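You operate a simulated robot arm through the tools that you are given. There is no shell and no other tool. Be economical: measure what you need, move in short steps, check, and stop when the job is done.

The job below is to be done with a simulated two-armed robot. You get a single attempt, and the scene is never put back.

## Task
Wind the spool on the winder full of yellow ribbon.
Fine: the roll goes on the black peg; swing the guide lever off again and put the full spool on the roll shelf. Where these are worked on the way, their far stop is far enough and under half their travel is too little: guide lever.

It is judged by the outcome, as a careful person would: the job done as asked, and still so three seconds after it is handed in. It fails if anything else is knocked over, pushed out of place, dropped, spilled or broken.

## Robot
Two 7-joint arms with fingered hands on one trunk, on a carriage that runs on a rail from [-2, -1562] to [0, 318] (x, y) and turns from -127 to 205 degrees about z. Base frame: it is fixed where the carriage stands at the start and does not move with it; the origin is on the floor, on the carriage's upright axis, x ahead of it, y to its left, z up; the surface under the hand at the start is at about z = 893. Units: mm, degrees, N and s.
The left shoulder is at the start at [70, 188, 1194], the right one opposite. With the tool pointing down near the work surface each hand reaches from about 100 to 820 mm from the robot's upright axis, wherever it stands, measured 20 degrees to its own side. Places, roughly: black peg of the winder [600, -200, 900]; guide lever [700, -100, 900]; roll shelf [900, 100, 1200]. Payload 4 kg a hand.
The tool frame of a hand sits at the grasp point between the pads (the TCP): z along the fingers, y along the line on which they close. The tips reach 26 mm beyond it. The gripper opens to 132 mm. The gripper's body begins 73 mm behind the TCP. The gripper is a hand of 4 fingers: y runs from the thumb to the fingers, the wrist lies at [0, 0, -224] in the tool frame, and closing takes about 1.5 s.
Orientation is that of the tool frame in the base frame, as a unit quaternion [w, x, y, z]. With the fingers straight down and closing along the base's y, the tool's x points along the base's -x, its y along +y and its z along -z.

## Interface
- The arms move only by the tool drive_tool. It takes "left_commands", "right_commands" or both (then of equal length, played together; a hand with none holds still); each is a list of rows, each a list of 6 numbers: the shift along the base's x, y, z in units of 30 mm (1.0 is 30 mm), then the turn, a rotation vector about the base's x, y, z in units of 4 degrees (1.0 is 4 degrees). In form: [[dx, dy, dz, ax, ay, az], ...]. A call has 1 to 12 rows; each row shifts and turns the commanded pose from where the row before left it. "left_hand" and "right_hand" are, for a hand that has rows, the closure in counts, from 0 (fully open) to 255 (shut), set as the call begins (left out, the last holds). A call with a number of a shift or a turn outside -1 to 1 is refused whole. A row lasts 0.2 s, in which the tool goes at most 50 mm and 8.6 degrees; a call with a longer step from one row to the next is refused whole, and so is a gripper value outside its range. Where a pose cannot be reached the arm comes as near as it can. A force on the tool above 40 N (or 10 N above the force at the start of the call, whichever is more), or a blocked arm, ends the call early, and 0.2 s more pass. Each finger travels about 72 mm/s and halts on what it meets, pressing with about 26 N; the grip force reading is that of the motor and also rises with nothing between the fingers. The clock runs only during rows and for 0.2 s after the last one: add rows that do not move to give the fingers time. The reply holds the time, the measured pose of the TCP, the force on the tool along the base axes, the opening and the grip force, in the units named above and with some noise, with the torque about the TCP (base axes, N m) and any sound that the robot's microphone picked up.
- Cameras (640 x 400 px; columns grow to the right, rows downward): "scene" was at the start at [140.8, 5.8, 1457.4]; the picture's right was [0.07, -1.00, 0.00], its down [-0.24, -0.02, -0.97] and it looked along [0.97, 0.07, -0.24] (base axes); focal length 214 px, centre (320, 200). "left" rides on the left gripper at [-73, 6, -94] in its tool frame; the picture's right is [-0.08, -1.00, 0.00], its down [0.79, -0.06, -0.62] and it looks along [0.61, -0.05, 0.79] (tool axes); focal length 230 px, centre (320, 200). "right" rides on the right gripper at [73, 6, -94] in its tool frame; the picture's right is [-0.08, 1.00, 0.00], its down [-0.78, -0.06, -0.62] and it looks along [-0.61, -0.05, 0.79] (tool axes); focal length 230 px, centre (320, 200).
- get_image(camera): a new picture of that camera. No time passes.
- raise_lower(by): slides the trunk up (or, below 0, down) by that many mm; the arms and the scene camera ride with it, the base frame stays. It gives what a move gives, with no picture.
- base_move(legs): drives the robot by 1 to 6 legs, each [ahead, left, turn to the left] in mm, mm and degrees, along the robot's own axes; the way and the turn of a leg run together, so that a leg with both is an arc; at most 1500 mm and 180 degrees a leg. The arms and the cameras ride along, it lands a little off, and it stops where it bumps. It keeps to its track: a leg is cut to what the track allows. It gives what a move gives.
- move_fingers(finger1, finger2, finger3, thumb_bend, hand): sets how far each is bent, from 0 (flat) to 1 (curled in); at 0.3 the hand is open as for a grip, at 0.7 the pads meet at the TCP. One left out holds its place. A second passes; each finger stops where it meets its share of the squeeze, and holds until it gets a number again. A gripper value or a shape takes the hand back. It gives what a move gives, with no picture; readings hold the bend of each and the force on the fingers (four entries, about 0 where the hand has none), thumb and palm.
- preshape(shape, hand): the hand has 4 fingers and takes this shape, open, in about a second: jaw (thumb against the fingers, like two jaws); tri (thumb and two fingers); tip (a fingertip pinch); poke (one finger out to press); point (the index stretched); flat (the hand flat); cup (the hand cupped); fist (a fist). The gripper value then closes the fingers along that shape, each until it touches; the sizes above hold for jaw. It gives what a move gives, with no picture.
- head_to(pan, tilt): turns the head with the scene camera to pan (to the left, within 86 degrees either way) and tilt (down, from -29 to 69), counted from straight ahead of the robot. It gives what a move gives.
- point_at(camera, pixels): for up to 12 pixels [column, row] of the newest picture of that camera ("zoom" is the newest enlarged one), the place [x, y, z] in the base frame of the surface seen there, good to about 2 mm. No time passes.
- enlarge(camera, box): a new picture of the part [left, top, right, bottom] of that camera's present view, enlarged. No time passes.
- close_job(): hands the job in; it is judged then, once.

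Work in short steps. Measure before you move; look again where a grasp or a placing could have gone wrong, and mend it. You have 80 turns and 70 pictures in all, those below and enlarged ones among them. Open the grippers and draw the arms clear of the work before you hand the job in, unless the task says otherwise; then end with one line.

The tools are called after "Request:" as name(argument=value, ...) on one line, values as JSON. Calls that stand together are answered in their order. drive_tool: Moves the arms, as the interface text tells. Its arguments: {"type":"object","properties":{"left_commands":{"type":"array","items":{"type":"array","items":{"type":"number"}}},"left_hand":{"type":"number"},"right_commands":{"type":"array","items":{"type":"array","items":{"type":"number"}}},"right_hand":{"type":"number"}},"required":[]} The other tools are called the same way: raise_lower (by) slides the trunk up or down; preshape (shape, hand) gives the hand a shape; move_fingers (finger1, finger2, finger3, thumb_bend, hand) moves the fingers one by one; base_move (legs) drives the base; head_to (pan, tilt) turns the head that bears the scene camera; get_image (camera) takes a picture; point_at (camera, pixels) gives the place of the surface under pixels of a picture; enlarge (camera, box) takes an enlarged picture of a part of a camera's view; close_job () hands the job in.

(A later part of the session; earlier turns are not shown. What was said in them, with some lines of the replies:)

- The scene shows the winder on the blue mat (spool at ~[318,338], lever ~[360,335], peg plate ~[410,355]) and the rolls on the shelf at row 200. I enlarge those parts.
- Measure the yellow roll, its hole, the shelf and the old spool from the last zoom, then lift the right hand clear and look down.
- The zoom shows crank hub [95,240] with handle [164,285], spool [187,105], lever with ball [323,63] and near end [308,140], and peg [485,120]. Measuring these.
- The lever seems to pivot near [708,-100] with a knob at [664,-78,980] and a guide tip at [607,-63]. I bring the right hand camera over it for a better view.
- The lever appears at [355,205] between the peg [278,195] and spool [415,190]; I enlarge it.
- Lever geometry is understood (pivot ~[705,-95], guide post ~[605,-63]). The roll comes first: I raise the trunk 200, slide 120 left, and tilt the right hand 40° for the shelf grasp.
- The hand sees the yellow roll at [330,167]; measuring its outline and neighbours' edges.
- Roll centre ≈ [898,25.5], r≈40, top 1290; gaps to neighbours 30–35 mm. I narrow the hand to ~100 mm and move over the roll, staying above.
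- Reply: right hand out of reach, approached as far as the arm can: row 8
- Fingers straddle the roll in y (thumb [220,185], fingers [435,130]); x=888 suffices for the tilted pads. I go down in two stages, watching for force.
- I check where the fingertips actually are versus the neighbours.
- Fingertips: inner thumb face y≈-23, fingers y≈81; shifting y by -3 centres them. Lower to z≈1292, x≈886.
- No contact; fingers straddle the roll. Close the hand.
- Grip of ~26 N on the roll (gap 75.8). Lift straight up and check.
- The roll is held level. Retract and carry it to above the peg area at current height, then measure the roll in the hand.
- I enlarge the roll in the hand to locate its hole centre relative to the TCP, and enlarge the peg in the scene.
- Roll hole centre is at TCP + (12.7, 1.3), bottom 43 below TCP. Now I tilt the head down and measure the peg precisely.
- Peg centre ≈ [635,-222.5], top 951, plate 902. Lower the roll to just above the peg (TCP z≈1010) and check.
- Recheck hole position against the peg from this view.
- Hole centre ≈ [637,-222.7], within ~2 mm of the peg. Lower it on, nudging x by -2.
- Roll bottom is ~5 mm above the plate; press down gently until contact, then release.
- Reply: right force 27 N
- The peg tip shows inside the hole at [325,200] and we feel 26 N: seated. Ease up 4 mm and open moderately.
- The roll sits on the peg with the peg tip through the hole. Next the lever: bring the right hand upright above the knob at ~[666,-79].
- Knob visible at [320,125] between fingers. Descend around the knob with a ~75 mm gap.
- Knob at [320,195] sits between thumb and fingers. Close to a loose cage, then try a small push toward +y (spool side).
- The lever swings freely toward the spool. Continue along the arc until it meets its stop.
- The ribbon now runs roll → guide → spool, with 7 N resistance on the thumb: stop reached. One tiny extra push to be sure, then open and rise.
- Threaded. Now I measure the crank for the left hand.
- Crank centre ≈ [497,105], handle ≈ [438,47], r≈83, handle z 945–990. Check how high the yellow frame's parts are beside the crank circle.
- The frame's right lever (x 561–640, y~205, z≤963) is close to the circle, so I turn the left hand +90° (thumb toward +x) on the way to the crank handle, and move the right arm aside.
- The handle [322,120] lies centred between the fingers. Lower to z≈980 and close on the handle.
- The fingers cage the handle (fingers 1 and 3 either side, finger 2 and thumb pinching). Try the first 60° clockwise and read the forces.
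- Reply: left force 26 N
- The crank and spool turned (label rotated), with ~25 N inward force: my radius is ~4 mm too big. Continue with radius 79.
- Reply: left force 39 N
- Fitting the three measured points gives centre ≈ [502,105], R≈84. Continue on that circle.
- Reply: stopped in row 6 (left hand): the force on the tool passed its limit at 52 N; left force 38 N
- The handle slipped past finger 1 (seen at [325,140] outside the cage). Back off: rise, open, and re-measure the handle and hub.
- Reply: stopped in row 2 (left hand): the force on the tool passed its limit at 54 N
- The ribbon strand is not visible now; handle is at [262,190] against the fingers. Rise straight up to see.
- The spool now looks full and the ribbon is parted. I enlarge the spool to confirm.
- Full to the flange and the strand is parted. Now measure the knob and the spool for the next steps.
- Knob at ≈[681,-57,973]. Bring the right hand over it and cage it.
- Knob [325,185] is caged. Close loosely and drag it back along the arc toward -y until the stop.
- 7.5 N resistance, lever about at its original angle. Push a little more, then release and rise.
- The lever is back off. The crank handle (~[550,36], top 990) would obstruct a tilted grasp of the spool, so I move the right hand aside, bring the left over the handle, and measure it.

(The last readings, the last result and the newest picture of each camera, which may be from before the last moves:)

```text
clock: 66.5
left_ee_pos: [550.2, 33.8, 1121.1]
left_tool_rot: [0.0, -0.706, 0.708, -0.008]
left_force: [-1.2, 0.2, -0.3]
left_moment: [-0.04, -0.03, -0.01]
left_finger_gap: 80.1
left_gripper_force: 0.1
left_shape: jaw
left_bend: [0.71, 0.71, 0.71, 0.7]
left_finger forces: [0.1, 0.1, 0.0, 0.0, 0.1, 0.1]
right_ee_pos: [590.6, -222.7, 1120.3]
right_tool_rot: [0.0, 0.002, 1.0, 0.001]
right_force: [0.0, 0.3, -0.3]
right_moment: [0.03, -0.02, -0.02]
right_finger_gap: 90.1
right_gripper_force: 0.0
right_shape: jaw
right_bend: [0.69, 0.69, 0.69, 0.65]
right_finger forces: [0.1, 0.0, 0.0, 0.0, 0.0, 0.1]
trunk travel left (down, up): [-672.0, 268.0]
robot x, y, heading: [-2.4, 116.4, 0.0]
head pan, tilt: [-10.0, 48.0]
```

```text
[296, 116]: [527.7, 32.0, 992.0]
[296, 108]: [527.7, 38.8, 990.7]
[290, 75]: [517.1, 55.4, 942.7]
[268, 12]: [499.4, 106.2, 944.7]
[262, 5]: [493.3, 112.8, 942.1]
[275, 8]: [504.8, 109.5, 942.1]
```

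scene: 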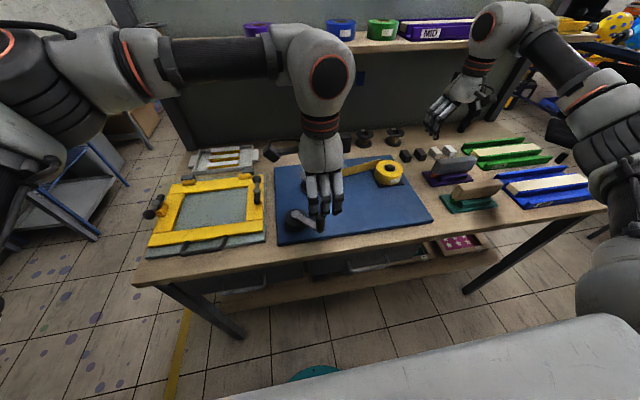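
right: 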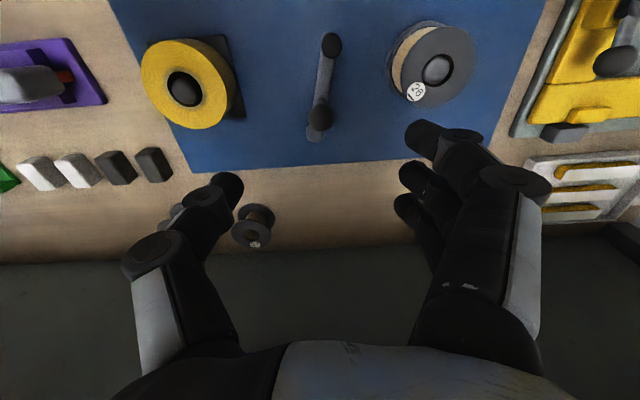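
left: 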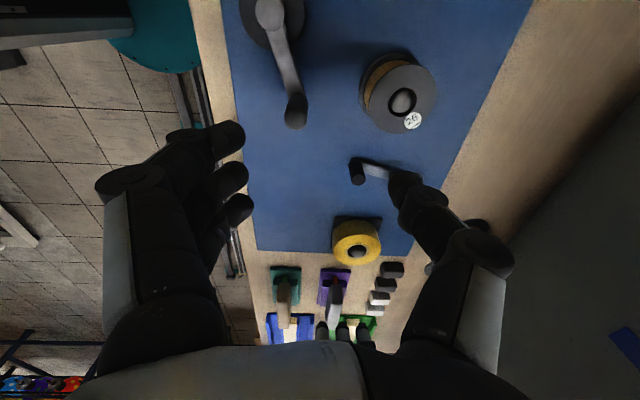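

Handle is at [528,31], hub centre ≈[500,106], θ≈-70°. Lower around it, close loosely, and push it clockwise to about -150°.

Request:
drive_tool(left_commands=[[-0.4, 0, -0.4, 0, 0, 0], [-0.3, -0.1, -0.7, 0, 0, 0], [0, 0, -0.8, 0, 0, 0], [0, 0, -0.8, 0, 0, 0], [0, 0, -0.8, 0, 0, 0], [0, 0, -0.6, 0, 0, 0], [0, 0, -0.4, 0, 0, 0], [0, 0, 0, 0, 0, 0]])

Request:
drive_tool(left_commands=[[0, 0, 0, 0, 0, 0], [0, 0, 0, 0, 0, 0], [0, 0, 0, 0, 0, 0], [-0.46, -0.124, 0, 0, 0, -1], [-0.475, -0.041, 0, 0, 0, -1], [-0.475, 0.041, 0, 0, 0, -1], [-0.46, 0.124, 0, 0, 0, -1], [-0.432, 0.201, 0, 0, 0, -1], [-0.39, 0.273, 0, 0, 0, -1], [-0.337, 0.337, 0, 0, 0, -1], [-0.273, 0.39, 0, 0, 0, -1]], left_hand=170)

Request:
get_image(camera="left")

```text
clock: 68.3
left_ee_pos: [528.9, 33.6, 984.6]
left_tool_rot: [-0.001, -0.706, 0.709, -0.007]
left_force: [-0.5, -0.4, -0.8]
left_moment: [0.0, -0.01, -0.01]
left_finger_gap: 80.1
left_gripper_force: 0.1
left_shape: jaw
left_bend: [0.71, 0.71, 0.71, 0.7]
left_finger forces: [0.0, 0.0, 0.1, 0.1, 0.1, 0.1]
right_ee_pos: [591.3, -220.2, 1119.7]
right_tool_rot: [0.0, 0.001, 1.0, 0.0]
right_force: [0.0, 0.9, -0.2]
right_moment: [0.01, 0.0, -0.01]
right_finger_gap: 90.2
right_gripper_force: 0.0
right_shape: jaw
right_bend: [0.69, 0.69, 0.69, 0.65]
right_finger forces: [0.0, 0.1, 0.0, 0.0, 0.1, 0.0]
trunk travel left (down, up): [-672.0, 268.0]
robot x, y, heading: [6.1, 118.9, 0.1]
head pan, tilt: [-10.0, 48.0]
```

```text
clock: 70.7
left_ee_pos: [430.5, 70.0, 984.5]
left_tool_rot: [-0.003, -0.482, 0.876, -0.006]
left_force: [0.6, -0.9, 0.1]
left_moment: [-0.02, 0.02, 0.04]
left_finger_gap: 45.3
left_gripper_force: 0.1
left_shape: jaw
left_bend: [0.73, 0.73, 0.73, 0.7]
left_finger forces: [0.0, 0.0, 0.0, 0.0, 0.7, 0.0]
right_ee_pos: [590.3, -220.7, 1121.6]
right_tool_rot: [0.0, 0.002, 1.0, 0.0]
right_force: [0.3, -1.0, 0.0]
right_moment: [-0.01, 0.04, -0.02]
right_finger_gap: 90.0
right_gripper_force: 0.0
right_shape: jaw
right_bend: [0.69, 0.69, 0.69, 0.65]
right_finger forces: [0.0, 0.0, 0.0, 0.1, 0.1, 0.0]
trunk travel left (down, up): [-672.0, 268.0]
robot x, y, heading: [2.5, 115.9, -0.1]
head pan, tilt: [-10.0, 48.0]
```

```text
18 pictures are left
```

left: 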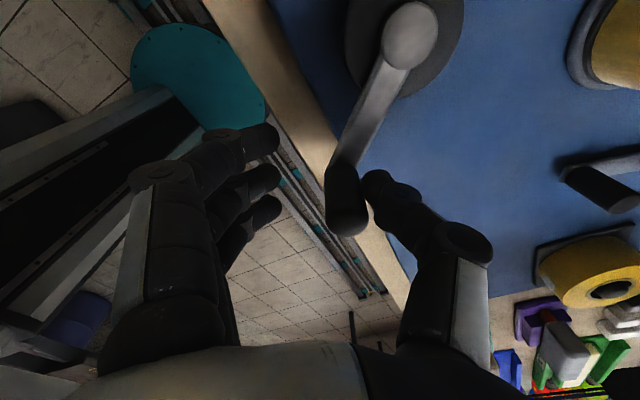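

The handle is out of the way at ≈[435,58]. Open, lift the left hand and withdraw it; then bring the tilted right hand above the spool.

Request:
drive_tool(left_commands=[[0, 0, 0, 0, 0, 0], [0, 0, 0.4, 0, 0, 0], [0, 0, 0.9, 0, 0, 0], [0, 0, 0.9, 0, 0, 0], [0, 0.3, 0.9, 0, 0, 0], [0, 1, 0.9, 0, 0, 0], [0, 1, 0.9, 0, 0, 0], [0, 1, 0.9, 0, 0, 0], [0, 1, 0.9, 0, 0, 0], [0, 1, 0.9, 0, 0, 0], [0, 1, 0.9, 0, 0, 0], [0, 1, 0, 0, 0, 0]], left_hand=90)

Request:
drive_tool(right_commands=[[0.1, 0.87, -0.1, 0, -1, 0], [0.1, 0.87, -0.1, 0, -1, 0], [0.1, 0.87, -0.1, 0, -1, 0], [0.1, 0.87, -0.1, 0, -1, 0], [0.1, 0.87, -0.1, 0, -1, 0], [0.1, 0.87, -0.1, 0, -1, 0], [0.1, 0.87, -0.1, 0, -1, 0], [0.1, 0.87, -0.1, 0, -1, 0], [0.1, 0.87, -0.1, 0, -1, 0], [0.1, 0.87, -0.1, 0, -1, 0], [0, 0, 0, 0, 0, 0]], right_hand=70)

Request:
get_image(camera="right")

Request:
get_image(camera="scene")

```text
clock: 73.3
left_ee_pos: [430.8, 290.2, 1240.4]
left_tool_rot: [-0.003, -0.483, 0.875, -0.006]
left_force: [-0.4, 1.1, -0.4]
left_moment: [-0.04, 0.0, -0.01]
left_finger_gap: 84.8
left_gripper_force: 0.0
left_shape: jaw
left_bend: [0.7, 0.7, 0.7, 0.67]
left_finger forces: [0.0, 0.0, 0.0, 0.0, 0.1, 0.0]
right_ee_pos: [591.6, -218.7, 1121.3]
right_tool_rot: [0.0, 0.001, 1.0, -0.001]
right_force: [-0.2, 0.9, 0.5]
right_moment: [0.0, -0.03, 0.02]
right_finger_gap: 90.2
right_gripper_force: 0.0
right_shape: jaw
right_bend: [0.69, 0.69, 0.69, 0.65]
right_finger forces: [0.0, 0.0, 0.1, 0.1, 0.0, 0.0]
trunk travel left (down, up): [-672.0, 268.0]
robot x, y, heading: [-3.0, 114.5, 0.2]
head pan, tilt: [-10.0, 48.0]
```

```text
clock: 75.7
left_ee_pos: [431.6, 287.2, 1240.0]
left_tool_rot: [-0.003, -0.483, 0.875, -0.006]
left_force: [0.5, 0.4, 0.1]
left_moment: [0.05, -0.01, 0.0]
left_finger_gap: 85.0
left_gripper_force: 0.0
left_shape: jaw
left_bend: [0.7, 0.7, 0.7, 0.67]
left_finger forces: [0.0, 0.1, 0.0, 0.1, 0.1, 0.0]
right_ee_pos: [620.5, 39.2, 1091.5]
right_tool_rot: [0.342, 0.002, 0.94, 0.001]
right_force: [0.2, -0.9, 0.4]
right_moment: [-0.01, 0.0, 0.02]
right_finger_gap: 95.2
right_gripper_force: 0.0
right_shape: jaw
right_bend: [0.66, 0.66, 0.66, 0.62]
right_finger forces: [0.1, 0.1, 0.0, 0.0, 0.0, 0.0]
trunk travel left (down, up): [-672.0, 268.0]
robot x, y, heading: [4.2, 116.4, -0.1]
head pan, tilt: [-10.0, 48.0]
```

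```text
17 pictures are left
```

right: 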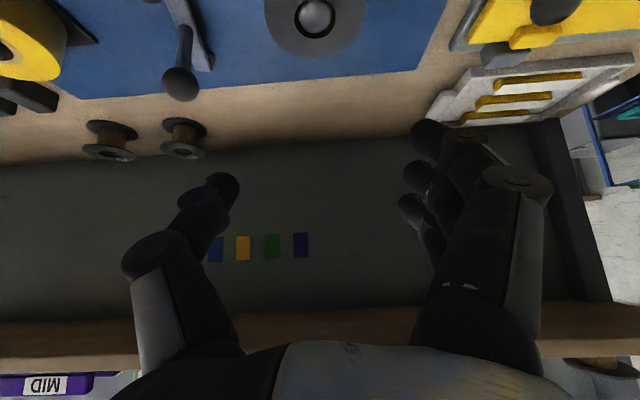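

```text
16 pictures are left
```

scene: 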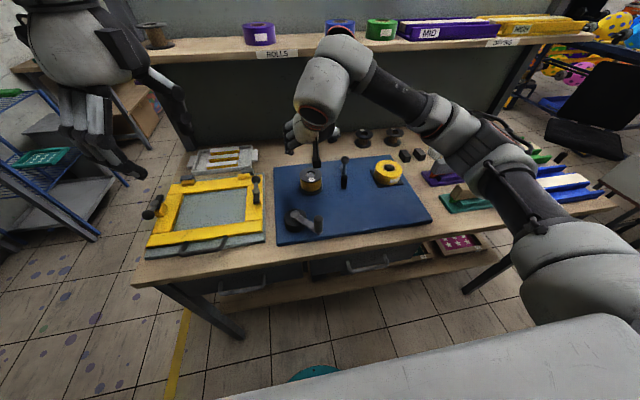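

Right hand is above the spool (seen at [315,20]). Descend to just above and check alignment.

Request:
drive_tool(right_commands=[[0.1, 0.05, -0.7, 0, 0, 0], [0.1, 0, -0.7, 0, 0, 0], [0, 0, -0.7, 0, 0, 0], [0, 0, -0.7, 0, 0, 0], [0, 0, -0.5, 0, 0, 0], [0, 0, 0, 0, 0, 0]])

Request:
get_image(camera="right")

Request:
point_at(camera="right", pixels=[[430, 130], [418, 180], [408, 208], [228, 188]])

```text
clock: 77.1
left_ee_pos: [430.6, 289.2, 1241.4]
left_tool_rot: [-0.003, -0.483, 0.875, -0.006]
left_force: [0.0, -0.5, 0.0]
left_moment: [-0.04, -0.02, 0.04]
left_finger_gap: 85.2
left_gripper_force: 0.0
left_shape: jaw
left_bend: [0.7, 0.7, 0.7, 0.67]
left_finger forces: [0.1, 0.0, 0.0, 0.1, 0.1, 0.0]
right_ee_pos: [627.0, 41.0, 991.0]
right_tool_rot: [0.341, 0.001, 0.94, 0.0]
right_force: [0.6, 0.2, 0.1]
right_moment: [-0.04, -0.02, 0.01]
right_finger_gap: 95.1
right_gripper_force: 0.0
right_shape: jaw
right_bend: [0.66, 0.66, 0.66, 0.62]
right_finger forces: [0.1, 0.0, 0.0, 0.0, 0.0, 0.0]
trunk travel left (down, up): [-672.0, 268.0]
robot x, y, heading: [-1.2, 118.4, -0.1]
head pan, tilt: [-10.0, 48.0]
```

```text
15 pictures are left
```

right: 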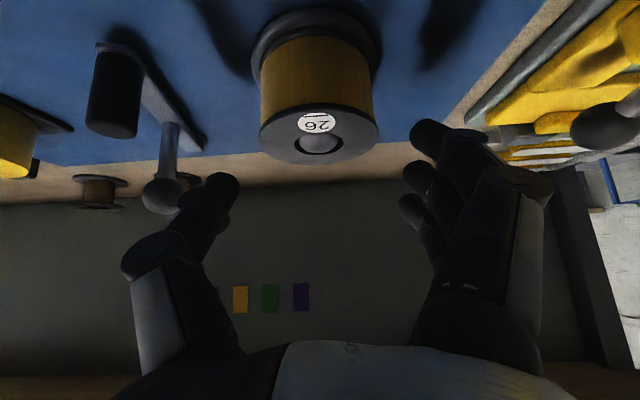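

```text
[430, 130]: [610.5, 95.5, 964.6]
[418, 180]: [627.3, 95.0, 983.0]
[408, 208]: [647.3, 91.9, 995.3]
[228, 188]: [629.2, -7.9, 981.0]
```

Thumb y≈-8 and fingers y≈92 straddle the spool centre (42). Lower 41 mm and close.

Request:
drive_tool(right_commands=[[0, 0, -0.5, 0, 0, 0], [0, 0, -0.5, 0, 0, 0], [0, 0, -0.35, 0, 0, 0], [0, 0, 0, 0, 0, 0]])

Request:
drive_tool(right_commands=[[0, 0, 0, 0, 0, 0], [0, 0, 0, 0, 0, 0], [0, 0, 0, 0, 0, 0], [0, 0, 0, 0, 0, 0], [0, 0, 0, 0, 0, 0], [0, 0, 0, 0, 0, 0]], right_hand=255)

Request:
get_image(camera="right")

```text
clock: 78.1
left_ee_pos: [430.0, 288.7, 1241.7]
left_tool_rot: [-0.003, -0.483, 0.875, -0.006]
left_force: [0.1, -0.3, -0.1]
left_moment: [0.01, 0.01, -0.01]
left_finger_gap: 85.2
left_gripper_force: 0.1
left_shape: jaw
left_bend: [0.7, 0.7, 0.7, 0.67]
left_finger forces: [0.0, 0.1, 0.0, 0.0, 0.1, 0.1]
right_ee_pos: [626.9, 41.9, 952.0]
right_tool_rot: [0.341, 0.001, 0.94, 0.001]
right_force: [0.2, 0.1, 0.0]
right_moment: [-0.01, -0.01, -0.01]
right_finger_gap: 95.5
right_gripper_force: 0.0
right_shape: jaw
right_bend: [0.66, 0.66, 0.66, 0.62]
right_finger forces: [0.0, 0.0, 0.1, 0.0, 0.0, 0.0]
trunk travel left (down, up): [-672.0, 268.0]
robot x, y, heading: [-1.2, 118.2, -0.1]
head pan, tilt: [-10.0, 48.0]
```

```text
clock: 79.5
left_ee_pos: [431.7, 287.4, 1240.5]
left_tool_rot: [-0.003, -0.483, 0.875, -0.005]
left_force: [-0.1, -1.0, -0.6]
left_moment: [0.01, -0.02, 0.03]
left_finger_gap: 85.0
left_gripper_force: 0.0
left_shape: jaw
left_bend: [0.7, 0.7, 0.7, 0.67]
left_finger forces: [0.1, 0.0, 0.0, 0.1, 0.1, 0.0]
right_ee_pos: [628.0, 41.6, 951.0]
right_tool_rot: [0.342, 0.002, 0.94, -0.001]
right_force: [-0.4, 0.0, 0.9]
right_moment: [0.0, 0.01, 0.0]
right_finger_gap: 62.7
right_gripper_force: 25.4
right_shape: jaw
right_bend: [0.73, 0.73, 0.73, 0.7]
right_finger forces: [7.6, 7.4, 8.0, 0.1, 22.4, 0.0]
trunk travel left (down, up): [-672.0, 268.0]
robot x, y, heading: [2.9, 121.1, 0.1]
head pan, tilt: [-10.0, 48.0]
```

```text
14 pictures are left
```

right: 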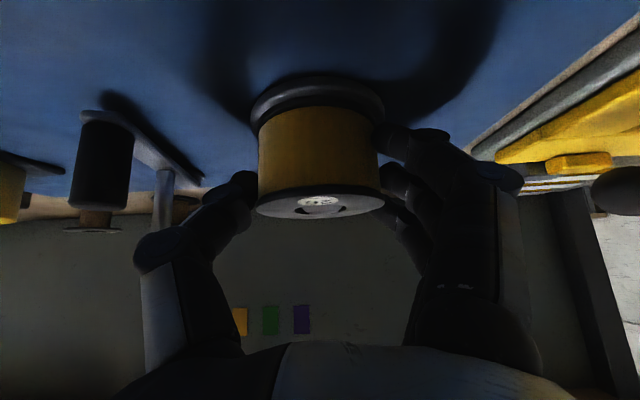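

Well-balanced grip (all fingers ~7.5 N, thumb 22 N). Lift the spool straight off the spindle.

Request:
drive_tool(right_commands=[[0, 0, 0.3, 0, 0, 0], [0, 0, 0.4, 0, 0, 0], [0, 0, 0.6, 0, 0, 0], [0, 0, 0.7, 0, 0, 0], [0, 0, 0.7, 0, 0, 0], [0, 0, 0.7, 0, 0, 0], [0, 0, 0.7, 0, 0, 0], [0, 0, 0, 0, 0, 0]])

Request:
get_image(camera="right")

```text
clock: 81.3
left_ee_pos: [430.3, 287.0, 1240.9]
left_tool_rot: [-0.003, -0.482, 0.876, -0.006]
left_force: [-0.1, 0.0, 0.2]
left_moment: [-0.03, 0.01, -0.02]
left_finger_gap: 85.1
left_gripper_force: 0.0
left_shape: jaw
left_bend: [0.7, 0.7, 0.7, 0.67]
left_finger forces: [0.0, 0.0, 0.1, 0.0, 0.0, 0.0]
right_ee_pos: [626.0, 42.4, 1074.1]
right_tool_rot: [0.342, 0.001, 0.94, 0.0]
right_force: [0.0, -0.5, -0.6]
right_moment: [-0.02, 0.01, 0.01]
right_finger_gap: 62.7
right_gripper_force: 26.6
right_shape: jaw
right_bend: [0.73, 0.73, 0.73, 0.7]
right_finger forces: [7.5, 7.3, 8.1, 0.0, 22.4, 0.0]
trunk travel left (down, up): [-672.0, 268.0]
robot x, y, heading: [-0.3, 118.6, -0.0]
head pan, tilt: [-10.0, 48.0]
```

```text
13 pictures are left
```

right: 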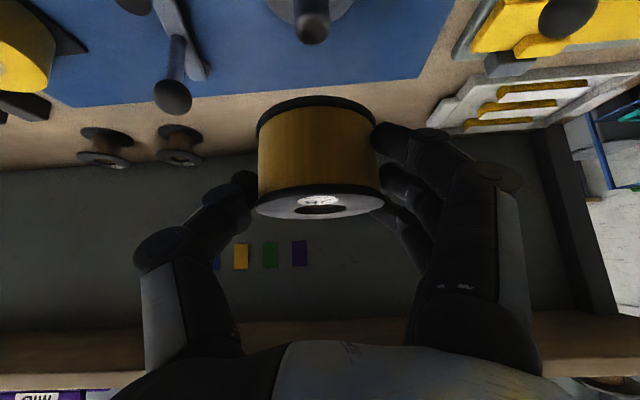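

Spool is off the spindle and level. Raise the trunk fully, then lift slightly and measure the spool in the hand.

Request:
raise_lower(by=260)

Request:
drive_tool(right_commands=[[0, -0.1, 0.7, 0, 0, 0], [0, -0.2, 0.7, 0, 0, 0], [0.5, -0.3, 0.3, 0, 0, 0], [0, 0, 0, 0, 0, 0]])

Request:
enlarge(camera="right", box=[160, 60, 480, 260])

```text
clock: 84.0
left_ee_pos: [431.8, 287.7, 1500.3]
left_tool_rot: [-0.002, -0.483, 0.876, -0.005]
left_force: [0.0, 0.0, -0.3]
left_moment: [-0.01, 0.02, 0.0]
left_finger_gap: 85.5
left_gripper_force: 0.1
left_shape: jaw
left_bend: [0.7, 0.7, 0.7, 0.67]
left_finger forces: [0.1, 0.0, 0.1, 0.0, 0.0, 0.0]
right_ee_pos: [625.9, 43.0, 1335.4]
right_tool_rot: [0.342, 0.002, 0.94, 0.001]
right_force: [-0.6, 1.9, -0.9]
right_moment: [-0.01, 0.02, 0.0]
right_finger_gap: 62.3
right_gripper_force: 26.0
right_shape: jaw
right_bend: [0.73, 0.73, 0.73, 0.7]
right_finger forces: [7.3, 7.3, 8.1, 0.0, 22.4, 0.0]
trunk travel left (down, up): [-932.0, 8.0]
robot x, y, heading: [1.1, 114.9, -0.0]
head pan, tilt: [-10.0, 48.0]
```

```text
clock: 85.0
left_ee_pos: [430.9, 288.5, 1501.5]
left_tool_rot: [-0.004, -0.484, 0.875, -0.006]
left_force: [-0.3, 0.4, 0.2]
left_moment: [-0.01, -0.05, 0.03]
left_finger_gap: 85.0
left_gripper_force: 0.1
left_shape: jaw
left_bend: [0.7, 0.7, 0.7, 0.67]
left_finger forces: [0.0, 0.1, 0.0, 0.0, 0.0, 0.0]
right_ee_pos: [641.6, 24.7, 1384.6]
right_tool_rot: [0.342, 0.001, 0.94, 0.0]
right_force: [-0.4, -0.1, -1.2]
right_moment: [0.01, 0.0, -0.01]
right_finger_gap: 62.6
right_gripper_force: 26.5
right_shape: jaw
right_bend: [0.73, 0.73, 0.73, 0.7]
right_finger forces: [7.4, 7.3, 8.1, 0.0, 22.4, 0.0]
trunk travel left (down, up): [-932.0, 8.0]
robot x, y, heading: [0.5, 117.4, 0.1]
head pan, tilt: [-10.0, 48.0]
```

```text
2.00 times, centred on (320, 160) of right
```

zoom: 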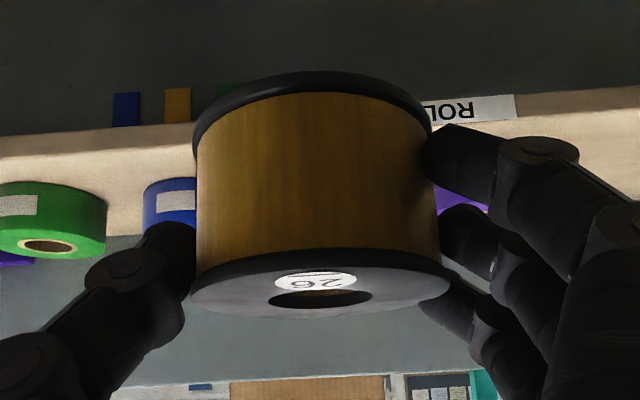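

Request:
point_at(camera="zoom", pixels=[[310, 78], [310, 90], [310, 258], [200, 290], [445, 280], [320, 312]])

```text
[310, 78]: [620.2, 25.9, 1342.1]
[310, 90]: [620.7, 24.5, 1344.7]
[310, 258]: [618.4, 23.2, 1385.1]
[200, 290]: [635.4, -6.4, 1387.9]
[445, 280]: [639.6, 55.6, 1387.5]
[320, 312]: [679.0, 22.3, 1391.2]
```

Spool bottom is 43 below TCP, centre at TCP+9.5 in x. Move over the vacated slot (TCP x≈878, y≈23).

Request:
drive_tool(right_commands=[[0.8, 0, 0, 0, 0, 0], [1, 0, 0, 0, 0, 0], [1, 0, 0, 0, 0, 0], [1, 0, 0, 0, 0, 0], [1, 0, 0, 0, 0, 0], [1, 0, 0, 0, 0, 0], [1, 0, 0, 0, 0, 0], [0.8, -0.03, -0.3, 0, 0, 0], [0.2, 0, -0.6, 0, 0, 0], [0, 0, -0.5, 0, 0, 0], [0, 0, 0, 0, 0, 0]])

Request:
get_image(camera="right")

```text
clock: 87.3
left_ee_pos: [429.7, 287.7, 1500.5]
left_tool_rot: [-0.003, -0.484, 0.875, -0.006]
left_force: [0.3, -0.2, 0.0]
left_moment: [-0.01, 0.02, 0.0]
left_finger_gap: 85.2
left_gripper_force: 0.1
left_shape: jaw
left_bend: [0.7, 0.7, 0.7, 0.67]
left_finger forces: [0.0, 0.1, 0.1, 0.1, 0.0, 0.0]
right_ee_pos: [876.5, 24.2, 1342.6]
right_tool_rot: [0.342, 0.001, 0.94, 0.001]
right_force: [-0.8, -0.3, 0.0]
right_moment: [0.0, 0.06, 0.02]
right_finger_gap: 62.1
right_gripper_force: 26.2
right_shape: jaw
right_bend: [0.73, 0.73, 0.73, 0.7]
right_finger forces: [7.1, 7.2, 8.1, 0.0, 22.3, 0.0]
trunk travel left (down, up): [-932.0, 8.0]
robot x, y, heading: [0.1, 115.6, 0.0]
head pan, tilt: [-10.0, 48.0]
```

```text
11 pictures are left
```

right: 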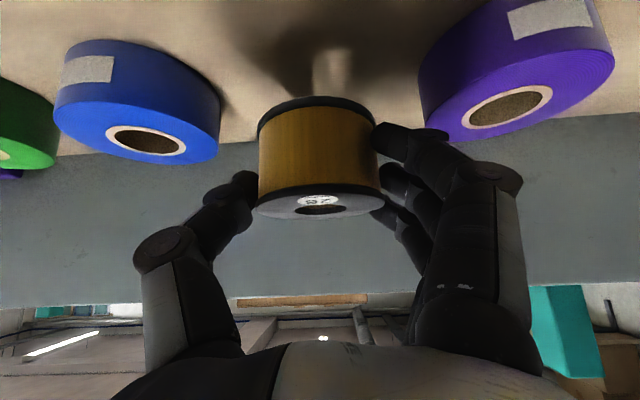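

Centred between blue and purple. Lower gently to contact (TCP z≈1294).

Request:
drive_tool(right_commands=[[0, 0, -0.5, 0, 0, 0], [0, 0, -0.5, 0, 0, 0], [0, 0, -0.35, 0, 0, 0], [0, 0, -0.15, 0, 0, 0], [0, 0, 0, 0, 0, 0]])

Request:
get_image(camera="right")

```text
clock: 88.5
left_ee_pos: [430.7, 288.8, 1500.2]
left_tool_rot: [-0.003, -0.484, 0.875, -0.006]
left_force: [-0.5, -0.1, -0.3]
left_moment: [-0.03, 0.01, -0.03]
left_finger_gap: 84.8
left_gripper_force: 0.0
left_shape: jaw
left_bend: [0.7, 0.7, 0.7, 0.67]
left_finger forces: [0.1, 0.1, 0.1, 0.0, 0.0, 0.0]
right_ee_pos: [875.6, 22.1, 1297.0]
right_tool_rot: [0.342, 0.001, 0.94, 0.0]
right_force: [-0.1, 0.5, -0.7]
right_moment: [0.03, 0.03, 0.02]
right_finger_gap: 62.2
right_gripper_force: 25.9
right_shape: jaw
right_bend: [0.73, 0.73, 0.73, 0.7]
right_finger forces: [7.0, 7.4, 8.2, 0.0, 22.2, 0.0]
trunk travel left (down, up): [-932.0, 8.0]
robot x, y, heading: [-1.3, 115.3, 0.0]
head pan, tilt: [-10.0, 48.0]
```

```text
10 pictures are left
```

right: 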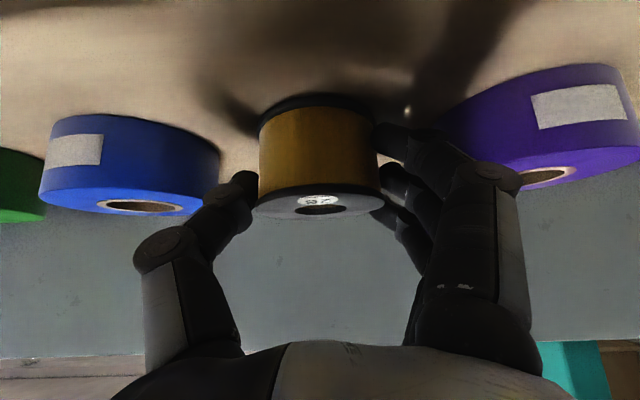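

No contact yet; creep down until I feel the shelf.

Request:
drive_tool(right_commands=[[0, 0, -0.07, 0, 0, 0], [0, 0, -0.07, 0, 0, 0], [0, 0, 0, 0, 0, 0]])

```text
clock: 89.3
left_ee_pos: [429.8, 288.4, 1500.7]
left_tool_rot: [-0.003, -0.483, 0.876, -0.006]
left_force: [0.0, 0.2, 0.4]
left_moment: [0.01, 0.01, -0.01]
left_finger_gap: 84.8
left_gripper_force: 0.1
left_shape: jaw
left_bend: [0.7, 0.7, 0.7, 0.67]
left_finger forces: [0.1, 0.0, 0.0, 0.0, 0.0, 0.0]
right_ee_pos: [875.3, 22.9, 1294.6]
right_tool_rot: [0.344, 0.001, 0.939, 0.0]
right_force: [1.9, 0.1, 3.8]
right_moment: [0.0, 0.04, 0.03]
right_finger_gap: 61.9
right_gripper_force: 25.9
right_shape: jaw
right_bend: [0.73, 0.73, 0.73, 0.7]
right_finger forces: [8.5, 7.3, 8.7, 0.1, 22.7, 0.1]
trunk travel left (down, up): [-932.0, 8.0]
robot x, y, heading: [2.3, 114.6, -0.2]
head pan, tilt: [-10.0, 48.0]
```

Touching the shelf (≈4 N up). Open moderately to ~88 mm.

Request:
drive_tool(right_commands=[[0, 0, 0, 0, 0, 0], [0, 0, 0, 0, 0, 0], [0, 0, 0, 0, 0, 0], [0, 0, 0, 0, 0, 0]], right_hand=88)

Request:
get_image(camera="right")

```text
clock: 90.3
left_ee_pos: [430.2, 288.4, 1500.1]
left_tool_rot: [-0.003, -0.483, 0.876, -0.005]
left_force: [0.9, -0.5, 0.1]
left_moment: [0.01, -0.03, 0.02]
left_finger_gap: 84.8
left_gripper_force: 0.2
left_shape: jaw
left_bend: [0.7, 0.7, 0.7, 0.67]
left_finger forces: [0.0, 0.0, 0.0, 0.0, 0.0, 0.1]
right_ee_pos: [874.6, 22.8, 1294.7]
right_tool_rot: [0.342, 0.002, 0.94, -0.001]
right_force: [0.3, -0.2, -0.6]
right_moment: [0.0, -0.02, 0.02]
right_finger_gap: 86.0
right_gripper_force: 0.0
right_shape: jaw
right_bend: [0.7, 0.7, 0.7, 0.67]
right_finger forces: [0.1, 0.0, 0.0, 0.0, 0.0, 0.0]
trunk travel left (down, up): [-932.0, 8.0]
robot x, y, heading: [-4.3, 118.3, -0.1]
head pan, tilt: [-10.0, 48.0]
```

```text
9 pictures are left
```

right: 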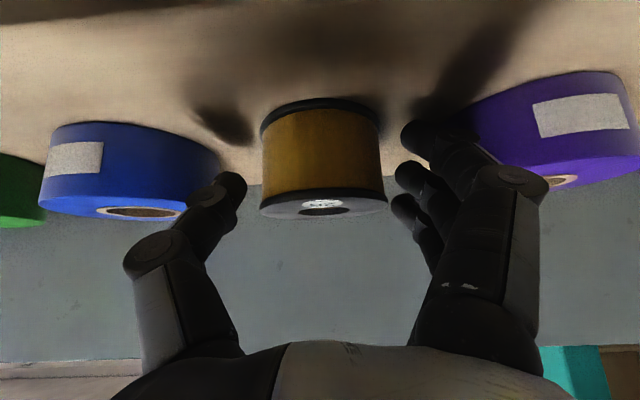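

Released cleanly; the spool stands. Lift straight up, then withdraw and look.

Request:
drive_tool(right_commands=[[0, 0, 0.4, 0, 0, 0], [0, 0, 0.6, 0, 0, 0], [0, 0, 0.7, 0, 0, 0], [-0.2, 0, 0.8, 0, 0, 0], [-0.8, 0, 0.5, 0, 0, 0], [-1, -0.3, 0, 0, 0, 0], [-1, -0.5, 0, 0, 0, 0], [-1, -0.7, 0, 0, 0, 0], [-1, -0.7, 0, 0, 0, 0], [-1, -0.7, 0, 0, 0, 0], [-1, -0.7, 0, 0, 0, 0], [-1, -0.7, 0, 0, 0, 0]])

Request:
head_to(pan=-8, tilt=42)

Request:
get_image(camera="scene")

Request:
enlarge(camera="scene", box=[230, 80, 430, 280])

```text
clock: 93.0
left_ee_pos: [429.6, 285.6, 1502.1]
left_tool_rot: [-0.003, -0.483, 0.875, -0.005]
left_force: [-0.8, 0.6, 0.4]
left_moment: [0.0, -0.03, 0.0]
left_finger_gap: 84.9
left_gripper_force: 0.1
left_shape: jaw
left_bend: [0.7, 0.7, 0.7, 0.67]
left_finger forces: [0.0, 0.0, 0.0, 0.0, 0.0, 0.1]
right_ee_pos: [634.0, -107.9, 1385.4]
right_tool_rot: [0.343, 0.002, 0.939, 0.001]
right_force: [-0.1, 0.3, -0.3]
right_moment: [-0.01, -0.04, 0.02]
right_finger_gap: 86.2
right_gripper_force: 0.0
right_shape: jaw
right_bend: [0.7, 0.7, 0.7, 0.67]
right_finger forces: [0.1, 0.0, 0.0, 0.1, 0.0, 0.0]
trunk travel left (down, up): [-932.0, 8.0]
robot x, y, heading: [-0.7, 117.2, -0.3]
head pan, tilt: [-10.0, 48.0]
```

```text
clock: 93.6
left_ee_pos: [429.8, 287.8, 1500.9]
left_tool_rot: [-0.003, -0.484, 0.875, -0.006]
left_force: [1.0, -0.1, -1.1]
left_moment: [-0.02, 0.02, 0.0]
left_finger_gap: 85.0
left_gripper_force: 0.1
left_shape: jaw
left_bend: [0.7, 0.7, 0.7, 0.67]
left_finger forces: [0.0, 0.0, 0.0, 0.1, 0.0, 0.0]
right_ee_pos: [634.8, -106.3, 1384.5]
right_tool_rot: [0.343, 0.002, 0.939, 0.001]
right_force: [-0.3, 1.1, 0.1]
right_moment: [-0.01, -0.01, 0.04]
right_finger_gap: 86.0
right_gripper_force: 0.1
right_shape: jaw
right_bend: [0.7, 0.7, 0.7, 0.67]
right_finger forces: [0.0, 0.0, 0.0, 0.0, 0.0, 0.1]
trunk travel left (down, up): [-932.0, 8.0]
robot x, y, heading: [0.4, 116.1, -0.3]
head pan, tilt: [-8.0, 42.0]
```

```text
8 pictures are left
```

scene: 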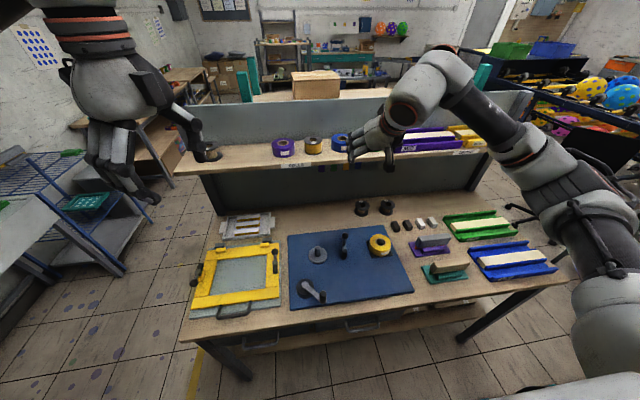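

```text
2.00 times, centred on (330, 180) of scene
```

zoom: 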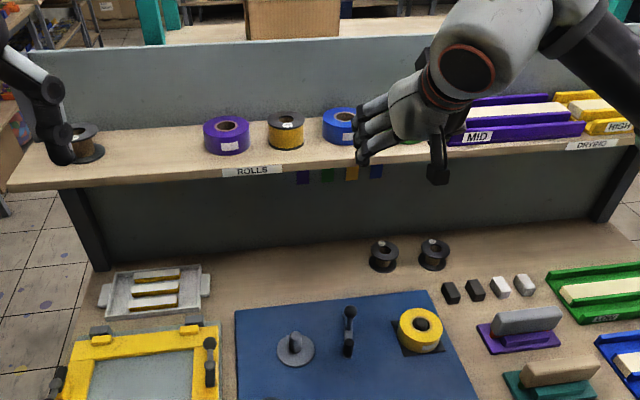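

The spool stands on the shelf between purple and blue; roll on peg, lever off. Draw the arms back and open the hands, then hand in.

Request:
drive_tool(right_commands=[[-0.8, -0.6, 0, 0, 0, 0], [-0.8, -0.6, 0, 0, 0, 0], [-0.8, -0.6, 0, 0, 0, 0], [-0.8, -0.6, 0, 0, 0, 0], [-0.8, -0.6, 0, 0, 0, 0], [0, 0, 0, 0, 0, 0]], left_commands=[[0, 0, 0, 0, 0, 0], [0, 0, 0, 0, 0, 0], [0, 0, 0, 0, 0, 0], [0, 0, 0, 0, 0, 0], [0, 0, 0, 0, 0, 0], [0, 0, 0, 0, 0, 0]], right_hand=0, left_hand=0)

Request:
enlarge(camera="scene", box=[260, 120, 430, 310])

```text
clock: 95.0
left_ee_pos: [431.8, 287.8, 1501.1]
left_tool_rot: [-0.004, -0.482, 0.876, -0.005]
left_force: [0.2, 0.1, -0.5]
left_moment: [0.01, 0.0, 0.01]
left_finger_gap: 131.8
left_gripper_force: 0.1
left_shape: jaw
left_bend: [0.3, 0.3, 0.3, 0.3]
left_finger forces: [0.0, 0.1, 0.1, 0.0, 0.0, 0.0]
right_ee_pos: [515.2, -196.0, 1384.7]
right_tool_rot: [0.341, 0.001, 0.94, 0.0]
right_force: [0.3, 1.0, -0.5]
right_moment: [0.0, 0.03, 0.01]
right_finger_gap: 131.7
right_gripper_force: 0.0
right_shape: jaw
right_bend: [0.3, 0.3, 0.3, 0.3]
right_finger forces: [0.1, 0.1, 0.1, 0.0, 0.1, 0.0]
trunk travel left (down, up): [-932.0, 8.0]
robot x, y, heading: [0.3, 115.9, -0.2]
head pan, tilt: [-8.0, 42.0]
```

```text
2.11 times, centred on (345, 215) of scene
```

zoom: 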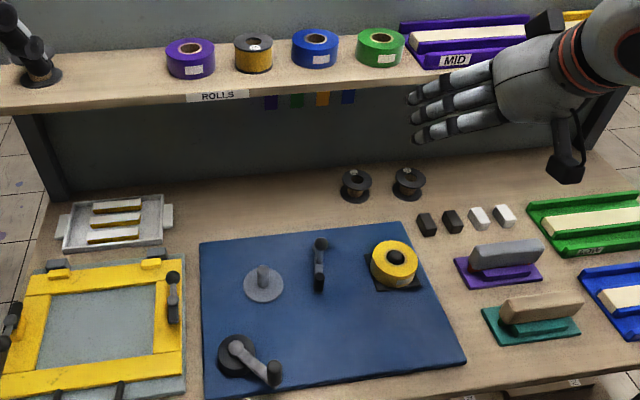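

Everything is in place, so I hand the job in.

Request:
close_job()

```text
The job is handed in.
```

The spool is wound full of yellow ribbon and stands on the roll shelf. The yellow roll is on the black peg, and the guide lever is swung back off.
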